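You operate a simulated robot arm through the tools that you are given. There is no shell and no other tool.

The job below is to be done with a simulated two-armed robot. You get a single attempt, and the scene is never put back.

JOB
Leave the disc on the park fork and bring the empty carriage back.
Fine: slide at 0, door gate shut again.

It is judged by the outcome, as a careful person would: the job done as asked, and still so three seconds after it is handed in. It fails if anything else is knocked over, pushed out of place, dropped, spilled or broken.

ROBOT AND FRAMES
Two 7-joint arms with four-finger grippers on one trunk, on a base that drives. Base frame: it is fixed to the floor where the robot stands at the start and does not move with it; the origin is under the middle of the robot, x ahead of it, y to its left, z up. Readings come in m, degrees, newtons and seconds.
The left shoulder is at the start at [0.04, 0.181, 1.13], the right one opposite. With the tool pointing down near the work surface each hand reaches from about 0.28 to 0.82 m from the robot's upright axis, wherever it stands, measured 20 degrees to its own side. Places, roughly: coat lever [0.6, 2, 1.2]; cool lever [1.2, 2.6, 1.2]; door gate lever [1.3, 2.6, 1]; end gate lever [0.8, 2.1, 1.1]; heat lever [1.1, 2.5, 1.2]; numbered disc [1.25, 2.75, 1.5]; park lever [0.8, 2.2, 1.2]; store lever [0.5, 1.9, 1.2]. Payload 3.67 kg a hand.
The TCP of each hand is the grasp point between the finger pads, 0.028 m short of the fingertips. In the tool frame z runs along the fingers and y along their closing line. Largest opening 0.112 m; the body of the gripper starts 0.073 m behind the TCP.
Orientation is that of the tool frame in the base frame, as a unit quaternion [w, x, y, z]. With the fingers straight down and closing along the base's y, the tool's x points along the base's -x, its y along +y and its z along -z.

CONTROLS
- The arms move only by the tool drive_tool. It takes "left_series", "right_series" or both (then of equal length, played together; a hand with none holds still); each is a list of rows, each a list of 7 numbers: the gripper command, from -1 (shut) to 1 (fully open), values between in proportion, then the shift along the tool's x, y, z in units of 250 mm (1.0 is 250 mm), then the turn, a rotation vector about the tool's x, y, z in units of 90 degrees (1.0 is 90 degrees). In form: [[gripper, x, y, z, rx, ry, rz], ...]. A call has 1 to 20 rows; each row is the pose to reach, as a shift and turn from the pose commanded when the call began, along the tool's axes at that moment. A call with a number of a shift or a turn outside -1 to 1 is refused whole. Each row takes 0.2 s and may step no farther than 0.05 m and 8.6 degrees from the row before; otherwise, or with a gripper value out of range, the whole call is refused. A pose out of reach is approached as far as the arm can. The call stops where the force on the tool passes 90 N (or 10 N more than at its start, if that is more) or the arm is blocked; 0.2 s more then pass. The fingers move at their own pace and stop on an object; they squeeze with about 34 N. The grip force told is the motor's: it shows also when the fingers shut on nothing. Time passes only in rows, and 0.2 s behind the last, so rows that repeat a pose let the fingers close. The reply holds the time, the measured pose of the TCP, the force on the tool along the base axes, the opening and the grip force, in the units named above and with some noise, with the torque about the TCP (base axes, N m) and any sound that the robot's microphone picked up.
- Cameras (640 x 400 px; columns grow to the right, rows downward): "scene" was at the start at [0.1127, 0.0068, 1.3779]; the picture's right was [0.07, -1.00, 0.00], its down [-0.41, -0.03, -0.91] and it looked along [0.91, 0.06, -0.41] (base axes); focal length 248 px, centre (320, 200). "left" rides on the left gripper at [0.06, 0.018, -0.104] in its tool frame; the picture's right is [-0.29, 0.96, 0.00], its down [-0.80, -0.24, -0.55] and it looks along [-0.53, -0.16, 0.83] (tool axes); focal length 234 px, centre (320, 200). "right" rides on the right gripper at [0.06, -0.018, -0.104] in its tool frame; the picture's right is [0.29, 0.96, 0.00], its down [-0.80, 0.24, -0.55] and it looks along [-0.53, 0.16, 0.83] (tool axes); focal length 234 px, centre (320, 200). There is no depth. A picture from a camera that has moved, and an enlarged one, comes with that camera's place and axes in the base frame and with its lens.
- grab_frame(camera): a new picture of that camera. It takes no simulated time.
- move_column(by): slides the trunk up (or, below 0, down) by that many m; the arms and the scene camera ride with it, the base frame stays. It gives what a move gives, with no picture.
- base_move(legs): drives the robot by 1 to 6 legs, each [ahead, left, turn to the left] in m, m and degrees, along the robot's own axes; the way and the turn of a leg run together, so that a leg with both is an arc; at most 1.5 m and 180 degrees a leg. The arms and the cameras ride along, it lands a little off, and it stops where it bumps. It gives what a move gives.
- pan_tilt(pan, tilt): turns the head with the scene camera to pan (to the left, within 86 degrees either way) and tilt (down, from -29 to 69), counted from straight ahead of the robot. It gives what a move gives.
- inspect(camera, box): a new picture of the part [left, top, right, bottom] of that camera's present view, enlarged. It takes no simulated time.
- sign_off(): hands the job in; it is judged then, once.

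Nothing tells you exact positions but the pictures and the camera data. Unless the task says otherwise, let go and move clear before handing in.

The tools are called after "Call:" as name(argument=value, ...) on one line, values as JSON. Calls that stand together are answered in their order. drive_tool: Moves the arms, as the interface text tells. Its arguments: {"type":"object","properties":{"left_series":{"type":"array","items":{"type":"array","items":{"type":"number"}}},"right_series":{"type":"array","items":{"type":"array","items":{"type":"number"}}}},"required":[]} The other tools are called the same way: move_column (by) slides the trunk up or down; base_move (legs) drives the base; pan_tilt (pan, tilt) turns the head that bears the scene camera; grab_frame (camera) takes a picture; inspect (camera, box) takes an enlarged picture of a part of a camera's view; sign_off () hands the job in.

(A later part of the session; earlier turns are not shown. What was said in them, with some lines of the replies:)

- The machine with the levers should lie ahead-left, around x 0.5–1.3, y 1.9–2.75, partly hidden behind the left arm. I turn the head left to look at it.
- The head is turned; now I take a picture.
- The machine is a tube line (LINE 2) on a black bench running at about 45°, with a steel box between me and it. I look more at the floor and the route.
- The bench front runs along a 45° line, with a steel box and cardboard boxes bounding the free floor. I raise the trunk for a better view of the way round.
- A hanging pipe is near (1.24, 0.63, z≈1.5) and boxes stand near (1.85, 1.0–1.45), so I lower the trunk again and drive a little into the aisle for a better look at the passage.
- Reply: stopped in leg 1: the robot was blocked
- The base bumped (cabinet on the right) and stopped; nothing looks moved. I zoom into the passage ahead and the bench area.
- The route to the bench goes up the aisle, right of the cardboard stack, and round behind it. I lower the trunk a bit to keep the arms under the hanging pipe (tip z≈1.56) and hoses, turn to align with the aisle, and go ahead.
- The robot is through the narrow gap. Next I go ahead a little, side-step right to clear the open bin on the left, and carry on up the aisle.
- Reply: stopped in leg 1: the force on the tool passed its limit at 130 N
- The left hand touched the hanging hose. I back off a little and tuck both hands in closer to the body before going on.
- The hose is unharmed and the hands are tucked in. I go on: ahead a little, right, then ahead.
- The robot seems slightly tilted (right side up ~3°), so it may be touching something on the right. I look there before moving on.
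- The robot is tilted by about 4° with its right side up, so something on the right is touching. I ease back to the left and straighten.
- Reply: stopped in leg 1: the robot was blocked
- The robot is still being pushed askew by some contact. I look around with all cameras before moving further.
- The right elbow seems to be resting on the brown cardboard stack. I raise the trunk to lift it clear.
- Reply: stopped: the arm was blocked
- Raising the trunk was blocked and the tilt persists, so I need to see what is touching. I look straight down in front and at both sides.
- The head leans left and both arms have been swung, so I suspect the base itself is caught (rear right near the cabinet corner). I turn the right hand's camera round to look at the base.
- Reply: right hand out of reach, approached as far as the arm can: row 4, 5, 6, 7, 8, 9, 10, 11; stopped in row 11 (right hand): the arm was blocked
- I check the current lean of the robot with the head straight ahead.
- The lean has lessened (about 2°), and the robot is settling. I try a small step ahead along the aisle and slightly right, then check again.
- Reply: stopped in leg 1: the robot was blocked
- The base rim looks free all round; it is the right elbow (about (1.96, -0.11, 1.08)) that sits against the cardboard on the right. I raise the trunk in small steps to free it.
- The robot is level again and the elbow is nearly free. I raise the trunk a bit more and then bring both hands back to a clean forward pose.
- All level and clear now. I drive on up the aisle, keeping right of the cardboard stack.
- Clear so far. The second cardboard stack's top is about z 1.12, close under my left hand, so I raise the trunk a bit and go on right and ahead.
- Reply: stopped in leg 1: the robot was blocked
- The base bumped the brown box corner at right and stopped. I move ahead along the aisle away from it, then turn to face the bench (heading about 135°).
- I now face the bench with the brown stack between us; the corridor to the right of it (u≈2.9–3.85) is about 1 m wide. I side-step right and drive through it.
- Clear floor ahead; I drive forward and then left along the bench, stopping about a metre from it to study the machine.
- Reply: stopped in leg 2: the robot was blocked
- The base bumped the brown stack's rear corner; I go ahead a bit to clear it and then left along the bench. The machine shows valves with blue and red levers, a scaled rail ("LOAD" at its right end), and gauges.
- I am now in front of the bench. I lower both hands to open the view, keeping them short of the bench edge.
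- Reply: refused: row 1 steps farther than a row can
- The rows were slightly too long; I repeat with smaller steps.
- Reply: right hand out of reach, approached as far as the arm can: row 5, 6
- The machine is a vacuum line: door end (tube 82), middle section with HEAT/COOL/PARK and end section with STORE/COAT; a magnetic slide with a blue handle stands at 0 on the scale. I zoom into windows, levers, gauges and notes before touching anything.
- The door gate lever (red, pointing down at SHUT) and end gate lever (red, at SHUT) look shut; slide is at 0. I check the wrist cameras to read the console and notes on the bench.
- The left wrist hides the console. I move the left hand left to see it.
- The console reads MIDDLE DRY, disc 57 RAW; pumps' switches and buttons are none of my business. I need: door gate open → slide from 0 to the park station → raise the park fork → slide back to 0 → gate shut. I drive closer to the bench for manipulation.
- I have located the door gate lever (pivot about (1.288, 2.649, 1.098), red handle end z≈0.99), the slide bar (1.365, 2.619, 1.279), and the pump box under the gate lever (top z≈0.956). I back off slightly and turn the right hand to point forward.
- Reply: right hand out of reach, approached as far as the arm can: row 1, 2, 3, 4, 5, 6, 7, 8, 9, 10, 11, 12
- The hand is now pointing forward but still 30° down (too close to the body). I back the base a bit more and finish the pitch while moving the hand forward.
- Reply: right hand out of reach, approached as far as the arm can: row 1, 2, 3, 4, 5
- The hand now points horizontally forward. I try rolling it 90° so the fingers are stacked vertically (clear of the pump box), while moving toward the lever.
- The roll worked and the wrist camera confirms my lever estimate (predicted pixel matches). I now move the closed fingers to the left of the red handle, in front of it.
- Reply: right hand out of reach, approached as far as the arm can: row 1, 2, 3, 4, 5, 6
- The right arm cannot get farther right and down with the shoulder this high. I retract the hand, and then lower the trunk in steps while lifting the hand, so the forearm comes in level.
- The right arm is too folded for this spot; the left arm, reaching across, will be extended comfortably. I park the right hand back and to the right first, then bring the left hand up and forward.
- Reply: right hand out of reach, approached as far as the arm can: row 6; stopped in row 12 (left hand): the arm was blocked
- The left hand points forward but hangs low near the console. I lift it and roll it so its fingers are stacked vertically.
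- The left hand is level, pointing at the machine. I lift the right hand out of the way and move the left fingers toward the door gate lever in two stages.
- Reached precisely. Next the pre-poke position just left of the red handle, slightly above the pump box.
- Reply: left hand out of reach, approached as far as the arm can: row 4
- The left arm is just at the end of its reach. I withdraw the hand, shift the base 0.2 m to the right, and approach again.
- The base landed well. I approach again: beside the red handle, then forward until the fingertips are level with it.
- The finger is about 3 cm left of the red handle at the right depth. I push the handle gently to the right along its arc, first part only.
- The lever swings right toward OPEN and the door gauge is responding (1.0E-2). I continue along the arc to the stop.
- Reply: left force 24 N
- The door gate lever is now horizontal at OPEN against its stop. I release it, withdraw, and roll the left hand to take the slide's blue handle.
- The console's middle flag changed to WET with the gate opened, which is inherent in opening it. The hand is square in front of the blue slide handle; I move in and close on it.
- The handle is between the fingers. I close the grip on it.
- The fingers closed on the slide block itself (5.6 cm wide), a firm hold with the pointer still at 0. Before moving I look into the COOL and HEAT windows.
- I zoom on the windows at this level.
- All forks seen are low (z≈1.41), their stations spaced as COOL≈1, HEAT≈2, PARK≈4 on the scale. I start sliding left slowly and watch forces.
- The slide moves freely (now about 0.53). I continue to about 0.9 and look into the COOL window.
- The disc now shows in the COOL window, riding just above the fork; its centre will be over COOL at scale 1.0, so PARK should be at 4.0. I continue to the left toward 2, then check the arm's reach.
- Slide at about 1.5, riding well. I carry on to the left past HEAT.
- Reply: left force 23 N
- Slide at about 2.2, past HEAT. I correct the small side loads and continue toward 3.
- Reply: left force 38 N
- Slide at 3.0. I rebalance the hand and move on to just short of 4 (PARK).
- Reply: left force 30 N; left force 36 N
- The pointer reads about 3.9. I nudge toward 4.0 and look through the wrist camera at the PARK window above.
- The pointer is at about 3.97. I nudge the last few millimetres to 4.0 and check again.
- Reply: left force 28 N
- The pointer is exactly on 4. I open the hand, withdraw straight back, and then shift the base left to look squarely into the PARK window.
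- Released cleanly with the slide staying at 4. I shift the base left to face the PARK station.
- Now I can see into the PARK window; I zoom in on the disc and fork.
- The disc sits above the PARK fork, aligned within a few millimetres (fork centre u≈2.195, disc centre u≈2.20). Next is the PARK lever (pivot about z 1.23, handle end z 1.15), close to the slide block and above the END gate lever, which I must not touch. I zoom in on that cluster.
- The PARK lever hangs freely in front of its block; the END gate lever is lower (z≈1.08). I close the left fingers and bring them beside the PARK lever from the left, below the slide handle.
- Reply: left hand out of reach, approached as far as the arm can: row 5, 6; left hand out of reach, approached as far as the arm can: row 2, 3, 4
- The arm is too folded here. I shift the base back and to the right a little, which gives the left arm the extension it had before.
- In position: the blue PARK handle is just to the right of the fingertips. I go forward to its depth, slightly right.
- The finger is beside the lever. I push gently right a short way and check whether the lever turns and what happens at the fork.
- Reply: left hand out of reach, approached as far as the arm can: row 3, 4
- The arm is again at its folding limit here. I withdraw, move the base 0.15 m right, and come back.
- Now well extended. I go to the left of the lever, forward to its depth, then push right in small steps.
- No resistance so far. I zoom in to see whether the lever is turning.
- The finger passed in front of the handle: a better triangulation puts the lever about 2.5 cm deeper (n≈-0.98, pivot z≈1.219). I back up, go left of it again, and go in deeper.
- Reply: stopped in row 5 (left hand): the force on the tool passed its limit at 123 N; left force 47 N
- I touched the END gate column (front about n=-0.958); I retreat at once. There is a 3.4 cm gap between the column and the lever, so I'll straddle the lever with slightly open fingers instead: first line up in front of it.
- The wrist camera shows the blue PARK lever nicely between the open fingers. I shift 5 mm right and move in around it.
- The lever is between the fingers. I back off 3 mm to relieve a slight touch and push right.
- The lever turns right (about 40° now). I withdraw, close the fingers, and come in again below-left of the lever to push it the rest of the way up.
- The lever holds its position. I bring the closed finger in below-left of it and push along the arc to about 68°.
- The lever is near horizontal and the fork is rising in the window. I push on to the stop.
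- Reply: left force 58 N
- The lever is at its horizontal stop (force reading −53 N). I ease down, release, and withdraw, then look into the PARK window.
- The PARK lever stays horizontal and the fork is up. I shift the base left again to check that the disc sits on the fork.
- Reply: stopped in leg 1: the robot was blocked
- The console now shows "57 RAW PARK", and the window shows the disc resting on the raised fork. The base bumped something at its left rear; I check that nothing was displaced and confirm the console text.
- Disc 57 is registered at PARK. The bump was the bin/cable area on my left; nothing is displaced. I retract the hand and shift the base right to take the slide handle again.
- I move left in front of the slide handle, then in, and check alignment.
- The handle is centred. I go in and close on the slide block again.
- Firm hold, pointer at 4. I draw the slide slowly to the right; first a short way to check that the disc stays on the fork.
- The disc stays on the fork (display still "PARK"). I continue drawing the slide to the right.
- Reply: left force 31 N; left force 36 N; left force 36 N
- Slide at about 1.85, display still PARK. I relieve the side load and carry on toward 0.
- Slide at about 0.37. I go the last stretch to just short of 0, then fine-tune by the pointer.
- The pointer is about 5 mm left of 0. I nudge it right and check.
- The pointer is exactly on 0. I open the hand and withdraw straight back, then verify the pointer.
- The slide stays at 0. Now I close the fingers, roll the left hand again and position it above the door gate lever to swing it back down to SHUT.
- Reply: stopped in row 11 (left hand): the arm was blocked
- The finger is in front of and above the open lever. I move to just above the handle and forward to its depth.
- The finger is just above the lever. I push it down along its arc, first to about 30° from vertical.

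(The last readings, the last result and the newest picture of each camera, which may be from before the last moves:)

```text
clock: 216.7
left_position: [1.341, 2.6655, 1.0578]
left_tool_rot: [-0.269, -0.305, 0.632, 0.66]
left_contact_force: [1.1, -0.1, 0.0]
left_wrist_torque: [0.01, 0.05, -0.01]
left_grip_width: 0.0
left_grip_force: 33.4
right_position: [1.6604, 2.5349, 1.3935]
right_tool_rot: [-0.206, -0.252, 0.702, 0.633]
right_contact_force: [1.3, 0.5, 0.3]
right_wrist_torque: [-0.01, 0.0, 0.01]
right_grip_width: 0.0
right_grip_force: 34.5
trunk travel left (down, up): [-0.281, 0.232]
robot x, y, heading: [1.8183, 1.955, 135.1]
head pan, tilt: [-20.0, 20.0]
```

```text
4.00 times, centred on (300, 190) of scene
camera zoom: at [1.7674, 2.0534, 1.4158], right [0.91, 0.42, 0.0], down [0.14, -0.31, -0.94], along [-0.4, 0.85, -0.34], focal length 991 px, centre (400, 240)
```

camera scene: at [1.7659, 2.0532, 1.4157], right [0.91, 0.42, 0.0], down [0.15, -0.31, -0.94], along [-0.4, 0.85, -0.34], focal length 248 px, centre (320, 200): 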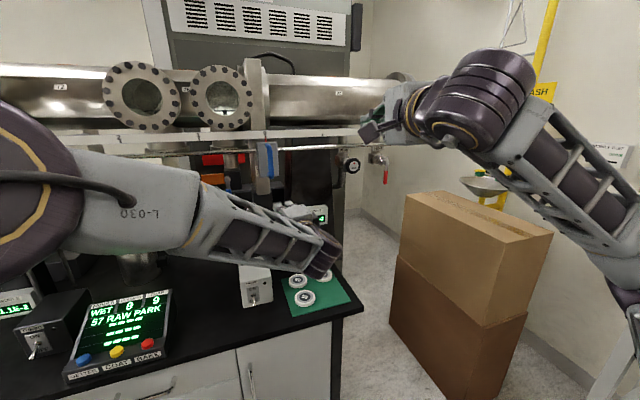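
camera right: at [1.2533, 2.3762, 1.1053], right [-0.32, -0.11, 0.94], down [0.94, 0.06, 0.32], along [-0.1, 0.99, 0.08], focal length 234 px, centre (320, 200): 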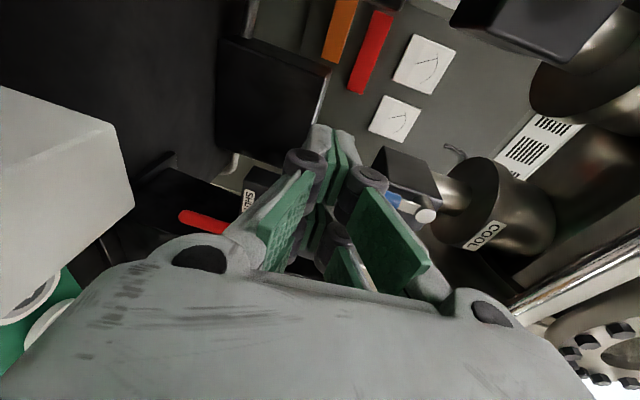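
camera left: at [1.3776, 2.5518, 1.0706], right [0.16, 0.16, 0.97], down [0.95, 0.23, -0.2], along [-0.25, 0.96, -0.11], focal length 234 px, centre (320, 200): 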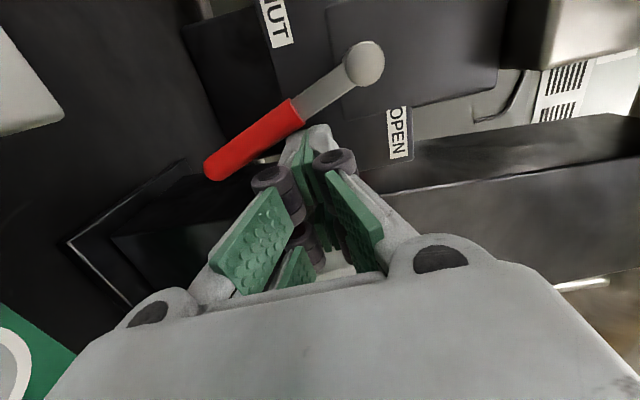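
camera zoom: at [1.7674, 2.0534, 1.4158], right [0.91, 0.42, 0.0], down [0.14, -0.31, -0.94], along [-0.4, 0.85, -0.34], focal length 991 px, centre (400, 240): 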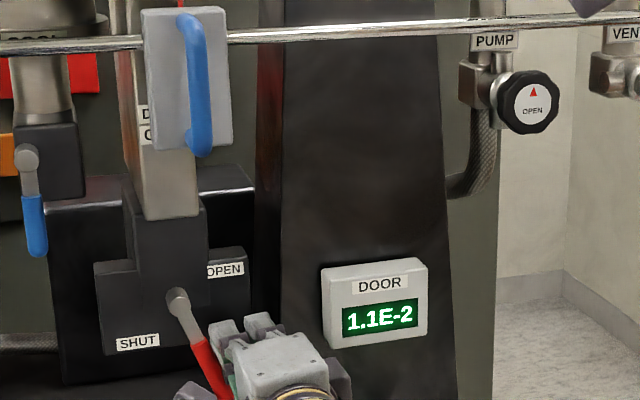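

The lever follows down. I finish the swing to SHUT.

Call:
drive_tool(left_series=[[-1, 0.03, -0.025, 0, 0, 0, 0], [-1, 0.06, -0.047, 0, 0, 0, 0], [-1, 0.09, -0.06, 0, 0, 0, 0], [-1, 0.121, -0.0715, 0, 0, 0, 0], [-1, 0.146, -0.077, 0, 0, 0, 0]])

Call:
grab_frame(camera="left")

Call:
inspect(camera="scene", box=[230, 140, 370, 240])

```text
clock: 217.9
left_position: [1.3325, 2.6517, 1.038]
left_tool_rot: [-0.266, -0.293, 0.635, 0.664]
left_contact_force: [28.9, 52.3, 23.3]
left_wrist_torque: [-0.18, 0.99, -1.81]
left_grip_width: 0.0001
left_grip_force: 33.3
right_position: [1.669, 2.5414, 1.3925]
right_tool_rot: [-0.207, -0.249, 0.704, 0.632]
right_contact_force: [-0.4, -0.1, 0.3]
right_wrist_torque: [-0.03, 0.0, -0.02]
right_grip_width: 0.0
right_grip_force: 33.9
trunk travel left (down, up): [-0.281, 0.232]
robot x, y, heading: [1.8191, 1.9539, 134.6]
head pan, tilt: [-20.0, 20.0]
```

```text
taken
camera left: at [1.3668, 2.5363, 1.0515], right [0.18, 0.16, 0.97], down [0.96, 0.21, -0.21], along [-0.24, 0.97, -0.11], focal length 234 px, centre (320, 200)
```

left: 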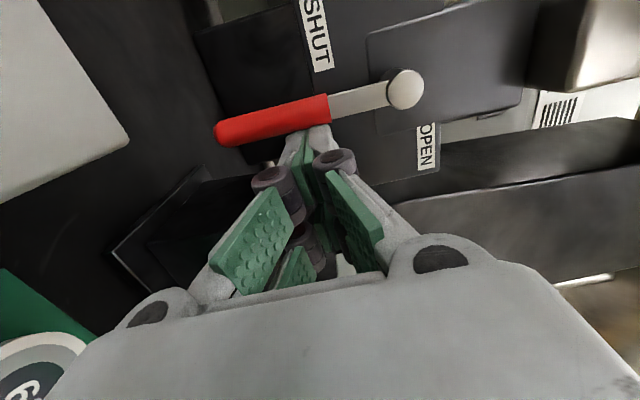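

```text
4.00 times, centred on (300, 190) of scene
camera zoom: at [1.7738, 2.0596, 1.4157], right [0.91, 0.42, -0.01], down [0.14, -0.31, -0.94], along [-0.4, 0.85, -0.34], focal length 991 px, centre (400, 240)
```

zoom: 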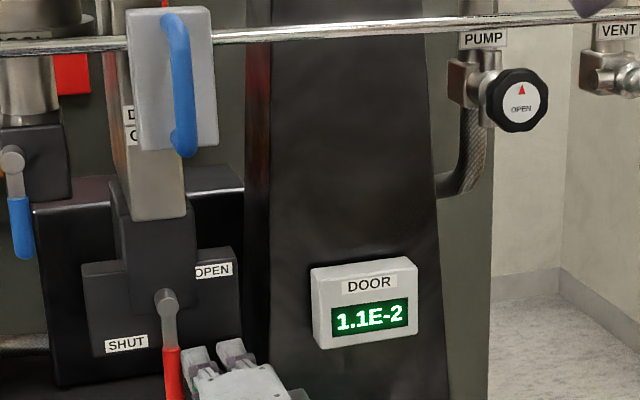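

The lever is at its down stop (SHUT) with firm resistance. I ease off to the right and withdraw.

Call:
drive_tool(left_series=[[-1, -0.06, 0, 0, 0, 0, 0], [-1, -0.13, 0.01, 0, 0, 0, 0], [-1, -0.14, 0.02, -0.15, 0, 0, 0], [-1, -0.14, 0.04, -0.33, 0, 0, 0], [-1, -0.14, 0.06, -0.5, 0, 0, 0], [-1, -0.1, 0.1, -0.6, 0, 0, 0]])

Call:
grab_frame(camera="scene")

Call:
inspect(camera="scene", box=[190, 130, 350, 240])

Call:
grab_frame(camera="left")

```text
clock: 219.3
left_position: [1.4435, 2.5555, 1.0616]
left_tool_rot: [-0.267, -0.305, 0.632, 0.661]
left_contact_force: [0.0, -0.4, 0.0]
left_wrist_torque: [0.01, -0.04, 0.0]
left_grip_width: 0.0002
left_grip_force: 35.7
right_position: [1.6592, 2.5324, 1.3945]
right_tool_rot: [-0.205, -0.253, 0.702, 0.633]
right_contact_force: [-1.2, -0.5, 0.1]
right_wrist_torque: [0.02, 0.02, -0.02]
right_grip_width: 0.0004
right_grip_force: 34.0
trunk travel left (down, up): [-0.281, 0.232]
robot x, y, heading: [1.8199, 1.9496, 135.3]
head pan, tilt: [-20.0, 20.0]
```

```text
taken
camera scene: at [1.7667, 2.052, 1.4158], right [0.91, 0.42, 0.0], down [0.14, -0.31, -0.94], along [-0.4, 0.85, -0.34], focal length 248 px, centre (320, 200)
```

scene: 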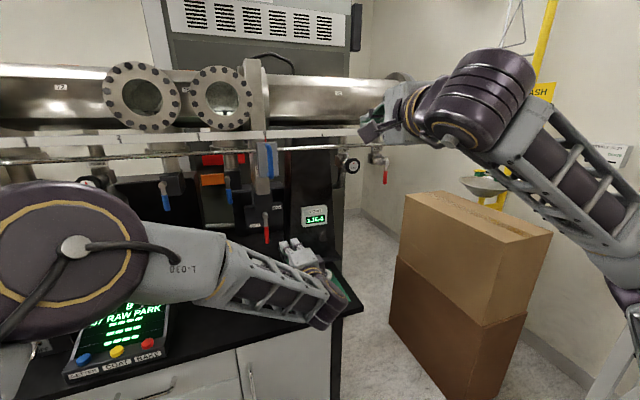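

```text
3.64 times, centred on (270, 185) of scene
camera zoom: at [1.7667, 2.052, 1.4158], right [0.91, 0.42, 0.0], down [0.14, -0.31, -0.94], along [-0.4, 0.85, -0.34], focal length 901 px, centre (502, 254)
```

zoom: 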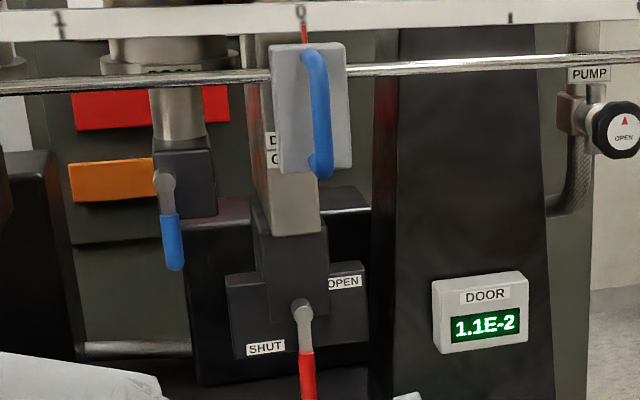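

```text
taken
camera left: at [1.4804, 2.4399, 1.0739], right [0.17, 0.16, 0.97], down [0.95, 0.23, -0.2], along [-0.26, 0.96, -0.11], focal length 234 px, centre (320, 200)
```

left: 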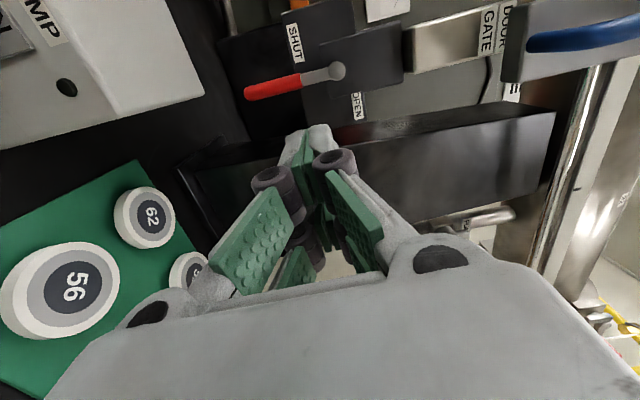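

The lever points down at SHUT again and the slide is at 0. I bring the left hand back clear of the bench and then check all states, including the gauges and the PARK lever.

Call:
drive_tool(left_series=[[-1, 0.05, 0.03, -0.15, 0, 0, 0], [-1, 0.12, 0.06, -0.3, 0, 0, 0], [-1, 0.2, 0.1, -0.42, 0, 0, 0], [-1, 0.32, 0.14, -0.5, 0, 0, 0], [-1, 0.45, 0.18, -0.56, 0, 0, 0], [-1, 0.58, 0.2, -0.6, 0, 0, 0]])

Call:
pan_tilt(pan=15, tilt=12)

Call:
grab_frame(camera="scene")

Call:
inspect(camera="scene", box=[120, 130, 320, 330])

Call:
inspect(camera="scene", box=[340, 130, 500, 300])

```text
clock: 220.7
left_position: [1.4584, 2.3453, 1.0998]
left_tool_rot: [-0.268, -0.302, 0.632, 0.662]
left_contact_force: [0.6, 0.2, -0.6]
left_wrist_torque: [0.0, 0.01, -0.02]
left_grip_width: 0.0002
left_grip_force: 36.1
right_position: [1.6603, 2.5342, 1.3941]
right_tool_rot: [-0.205, -0.253, 0.702, 0.634]
right_contact_force: [0.3, -0.5, -0.7]
right_wrist_torque: [0.04, 0.02, 0.03]
right_grip_width: 0.0
right_grip_force: 34.0
trunk travel left (down, up): [-0.281, 0.232]
robot x, y, heading: [1.8238, 1.9531, 135.2]
head pan, tilt: [-20.0, 20.0]
```

```text
clock: 221.7
left_position: [1.4552, 2.3454, 1.1]
left_tool_rot: [-0.268, -0.304, 0.631, 0.661]
left_contact_force: [-0.8, 0.7, -1.0]
left_wrist_torque: [-0.02, 0.03, 0.02]
left_grip_width: 0.0
left_grip_force: 35.6
right_position: [1.6587, 2.5341, 1.3932]
right_tool_rot: [-0.205, -0.253, 0.702, 0.633]
right_contact_force: [0.1, -0.4, -0.2]
right_wrist_torque: [-0.01, 0.0, 0.02]
right_grip_width: 0.0001
right_grip_force: 33.7
trunk travel left (down, up): [-0.281, 0.232]
robot x, y, heading: [1.8172, 1.9562, 134.8]
head pan, tilt: [15.0, 12.0]
```

```text
taken
camera scene: at [1.7248, 2.0153, 1.4287], right [0.5, 0.87, 0.0], down [0.18, -0.1, -0.98], along [-0.85, 0.49, -0.21], focal length 248 px, centre (320, 200)
```

scene: 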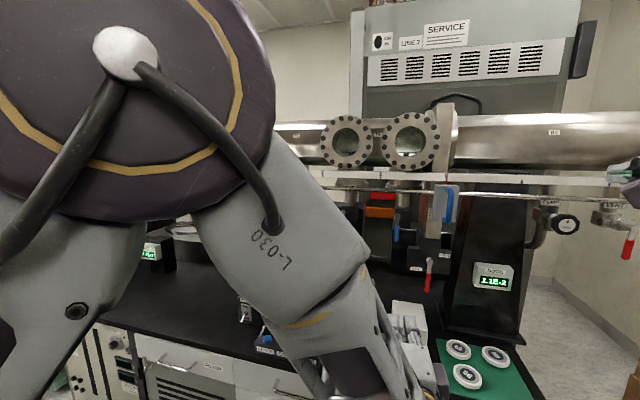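

```text
2.00 times, centred on (220, 230) of scene
camera zoom: at [1.7248, 2.0153, 1.4287], right [0.5, 0.87, 0.0], down [0.18, -0.1, -0.98], along [-0.85, 0.49, -0.21], focal length 496 px, centre (520, 140)
```

zoom: 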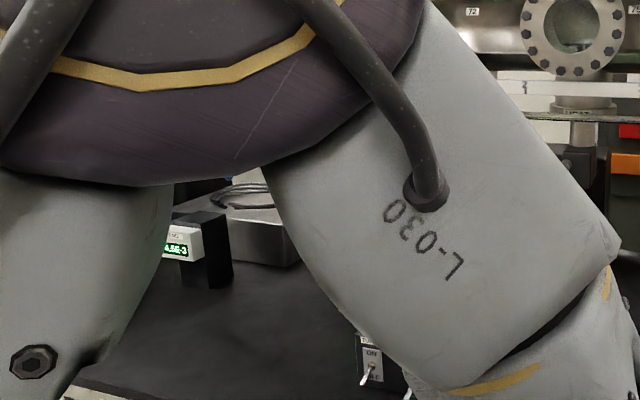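

```text
2.35 times, centred on (420, 215) of scene
camera zoom: at [1.7248, 2.0153, 1.4287], right [0.5, 0.87, 0.0], down [0.18, -0.1, -0.98], along [-0.85, 0.49, -0.21], focal length 583 px, centre (85, 165)
```

zoom: 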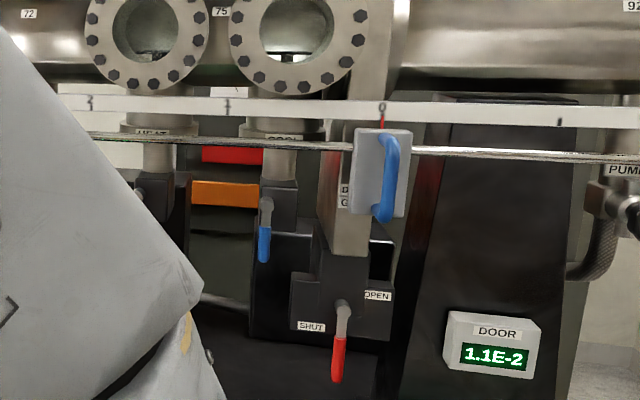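

The left elbow blocks the view; I move the left hand to the left, then check console, PARK window and lever.

Call:
drive_tool(left_series=[[-1, 0.16, 0, 0.02, 0, 0, 0], [-1, 0.32, 0, 0.04, 0, 0, 0], [-1, 0.48, 0, 0.06, 0, 0, 0], [-1, 0.64, 0, 0.06, 0, 0, 0], [-1, 0.8, 0, 0.06, 0, 0, 0], [-1, 0.95, 0, 0.06, 0, 0, 0]])

Call:
grab_frame(camera="scene")

```text
clock: 223.1
left_position: [1.347, 2.2317, 1.1058]
left_tool_rot: [-0.27, -0.306, 0.632, 0.659]
left_contact_force: [-0.9, 0.2, 0.3]
left_wrist_torque: [0.01, 0.0, 0.03]
left_grip_width: 0.0
left_grip_force: 35.8
left hand out of reach, approached as far as the arm can: row 4, 5, 6
right_position: [1.6574, 2.5353, 1.3934]
right_tool_rot: [-0.205, -0.253, 0.703, 0.633]
right_contact_force: [-0.2, 0.1, -0.4]
right_wrist_torque: [0.03, 0.02, 0.02]
right_grip_width: 0.0
right_grip_force: 34.2
trunk travel left (down, up): [-0.281, 0.232]
robot x, y, heading: [1.8205, 1.9582, 135.1]
head pan, tilt: [15.0, 12.0]
```

```text
taken
camera scene: at [1.7247, 2.0166, 1.4287], right [0.5, 0.87, 0.0], down [0.18, -0.1, -0.98], along [-0.85, 0.49, -0.21], focal length 248 px, centre (320, 200)
```

scene: 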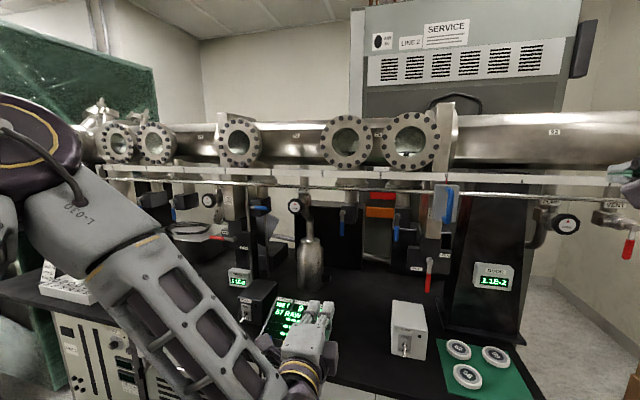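

Now the whole machine is visible again; I zoom in on each state.

Call:
inspect(camera="scene", box=[180, 120, 320, 330])

Call:
inspect(camera="scene", box=[205, 170, 285, 230])

Call:
inspect(camera="scene", box=[220, 260, 330, 330])

Call:
inspect(camera="scene", box=[390, 160, 520, 300])

Call:
inspect(camera="scene", box=[205, 115, 275, 170])

```text
1.90 times, centred on (250, 225) of scene
camera zoom: at [1.7247, 2.0166, 1.4287], right [0.5, 0.87, 0.0], down [0.18, -0.1, -0.98], along [-0.85, 0.49, -0.21], focal length 472 px, centre (453, 152)
```

zoom: 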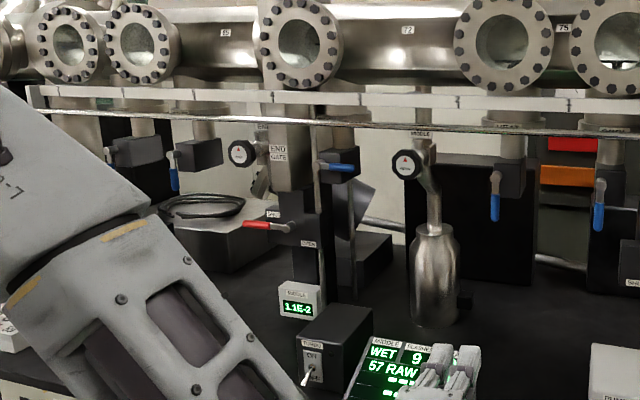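

```text
6.67 times, centred on (245, 200) of scene
camera zoom: at [1.7247, 2.0166, 1.4287], right [0.5, 0.87, 0.0], down [0.18, -0.1, -0.98], along [-0.85, 0.49, -0.21], focal length 1652 px, centre (820, 200)
```

zoom: 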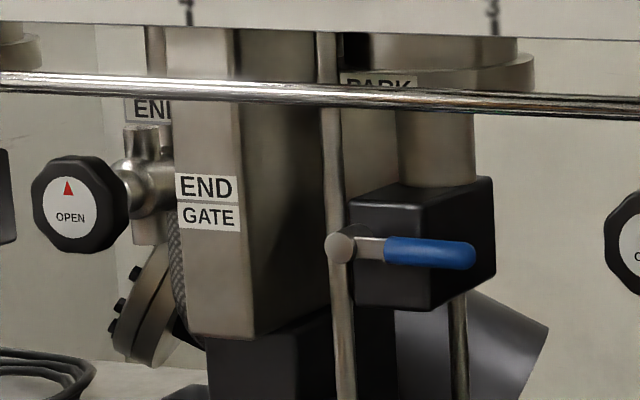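

```text
5.71 times, centred on (275, 295) of scene
camera zoom: at [1.7247, 2.0166, 1.4287], right [0.5, 0.87, 0.0], down [0.18, -0.1, -0.98], along [-0.85, 0.49, -0.21], focal length 1416 px, centre (577, -343)
```

zoom: 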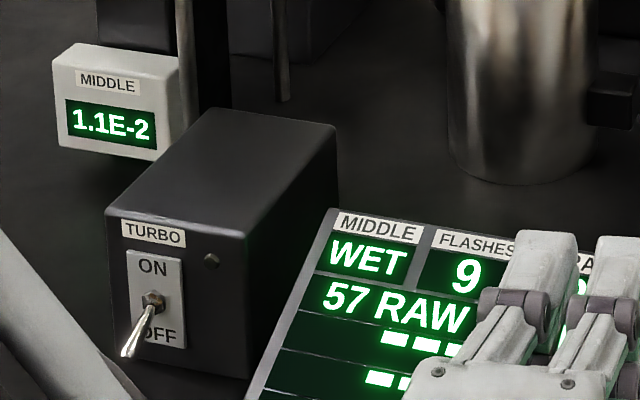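

```text
2.86 times, centred on (455, 230) of scene
camera zoom: at [1.7247, 2.0166, 1.4287], right [0.5, 0.87, 0.0], down [0.18, -0.1, -0.98], along [-0.85, 0.49, -0.21], focal length 708 px, centre (-66, 114)
```

zoom: 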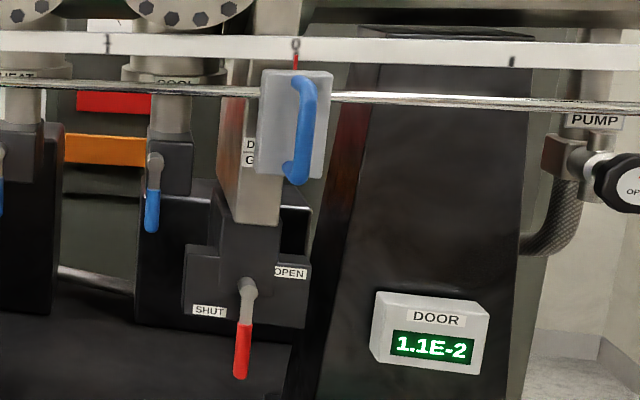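

```text
7.27 times, centred on (240, 142) of scene
camera zoom: at [1.7247, 2.0166, 1.4287], right [0.5, 0.87, 0.0], down [0.18, -0.1, -0.98], along [-0.85, 0.49, -0.21], focal length 1802 px, centre (902, 618)
```

zoom: 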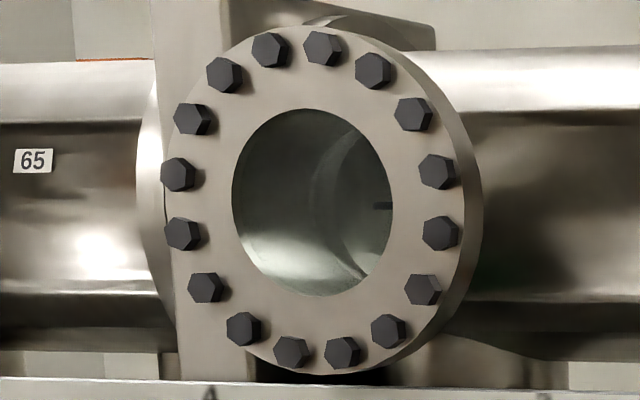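

Everything reads as wanted: slide pointer on 0, door gate lever down at SHUT, PARK lever raised, disc 57 at PARK, END gate untouched. I let a few seconds pass and check gauges and console again for stability.

Call:
drive_tool(left_series=[[-1, 0, 0, -0.1, 0, 0, 0], [-1, 0, 0.05, -0.15, 0, 0, 0], [-1, 0, 0.1, -0.15, 0, 0, 0], [-1, 0, 0.1, -0.15, 0, 0, 0], [-1, 0, 0.1, -0.15, 0, 0, 0], [-1, 0, 0.1, -0.15, 0, 0, 0], [-1, 0, 0.1, -0.15, 0, 0, 0], [-1, 0, 0.1, -0.15, 0, 0, 0], [-1, 0, 0.1, -0.15, 0, 0, 0], [-1, 0, 0.1, -0.15, 0, 0, 0], [-1, 0, 0.1, -0.15, 0, 0, 0], [-1, 0, 0.1, -0.15, 0, 0, 0], [-1, 0, 0.1, -0.15, 0, 0, 0], [-1, 0, 0.1, -0.15, 0, 0, 0], [-1, 0, 0.1, -0.15, 0, 0, 0]])

Call:
grab_frame(camera="scene")

Call:
inspect(camera="scene", box=[220, 250, 330, 340])

Call:
inspect(camera="scene", box=[400, 170, 510, 300])

```text
clock: 226.3
left_position: [1.3653, 2.2339, 1.126]
left_tool_rot: [-0.268, -0.305, 0.631, 0.661]
left_contact_force: [-0.9, 0.2, -0.3]
left_wrist_torque: [-0.02, 0.01, -0.01]
left_grip_width: 0.0002
left_grip_force: 35.5
left hand out of reach, approached as far as the arm can: row 1, 2, 3, 4, 5, 6, 7, 8, 9, 10, 11, 12, 13, 14, 15
right_position: [1.6585, 2.5346, 1.3941]
right_tool_rot: [-0.206, -0.253, 0.702, 0.633]
right_contact_force: [-0.3, 0.4, -0.2]
right_wrist_torque: [-0.02, 0.0, 0.02]
right_grip_width: 0.0
right_grip_force: 33.8
trunk travel left (down, up): [-0.281, 0.232]
robot x, y, heading: [1.8232, 1.9532, 135.0]
head pan, tilt: [15.0, 12.0]
```

```text
taken
camera scene: at [1.7246, 2.0153, 1.4287], right [0.5, 0.87, 0.0], down [0.18, -0.1, -0.98], along [-0.85, 0.49, -0.21], focal length 248 px, centre (320, 200)
```

scene: 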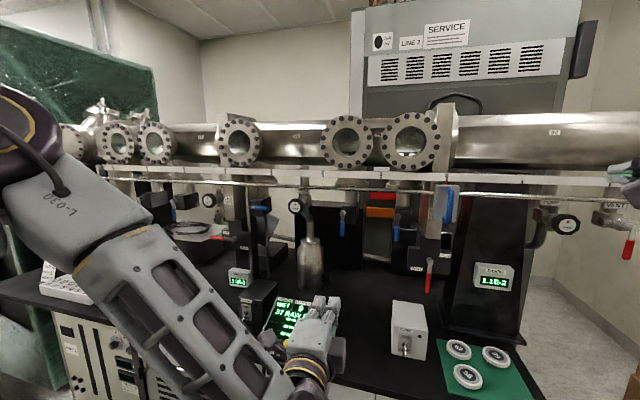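

```text
4.44 times, centred on (275, 295) of scene
camera zoom: at [1.7246, 2.0153, 1.4287], right [0.5, 0.87, 0.0], down [0.18, -0.1, -0.98], along [-0.85, 0.49, -0.21], focal length 1101 px, centre (520, -222)
```

zoom: 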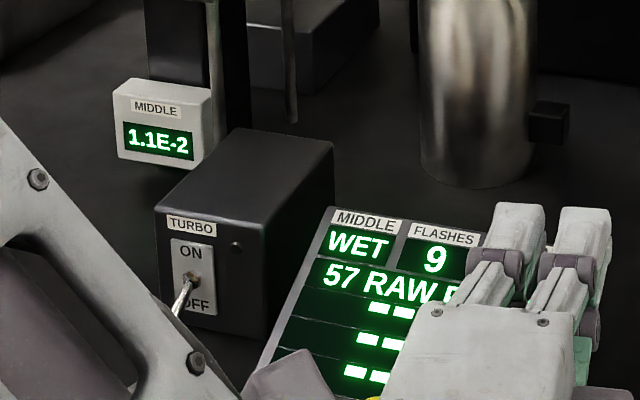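

```text
3.08 times, centred on (455, 235) of scene
camera zoom: at [1.7246, 2.0153, 1.4287], right [0.5, 0.87, 0.0], down [0.18, -0.1, -0.98], along [-0.85, 0.49, -0.21], focal length 762 px, centre (-95, 92)
```

zoom: 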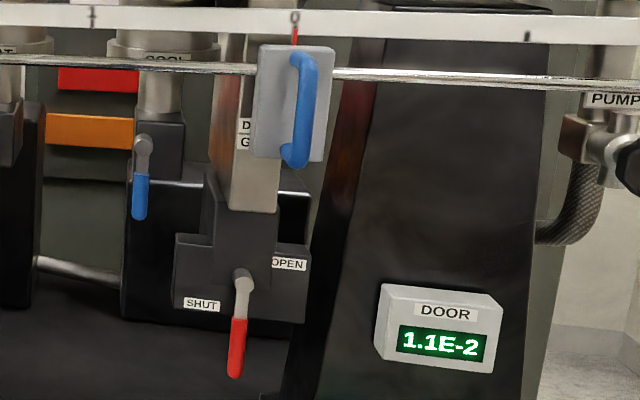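

Everything is stable: disc 57 is on the raised PARK fork, the empty carriage's slide is at 0, the door gate lever is down at SHUT, and both hands are clear. I hand the job in.

Call:
sign_off()

```text
The job is handed in.
```

The disc is on the park fork and the empty carriage is back. The slide pointer is on 0 and the door gate lever is down at SHUT. The console shows "57 RAW PARK", and through the window I saw the disc resting on the raised fork.

- **Moisture flag:** The console's MIDDLE flag changed from DRY to WET once I opened the door gate. The MIDDLE gauge rose from 4.3E-3 to 1.1E-2. Both were still like that at my last check, after the gate was shut.
- **Bumps on the drive in:** On the way to the bench the base bumped the narrow cabinet and two cardboard stacks. The right elbow also rested on a cardboard stack for a while and tilted the robot by about 4°. The left hand pressed a hanging hose at up to 130 N. From the pictures nothing looks displaced.
- **Bumps at the bench:** The base bumped something behind me, probably the steel bin or the hanging cables. While reaching for the park lever, the closed fingers struck the END gate column at up to 123 N. I saw no damage, and the END gate lever is still at SHUT.

I did not touch the pump, the turbo or the console buttons.
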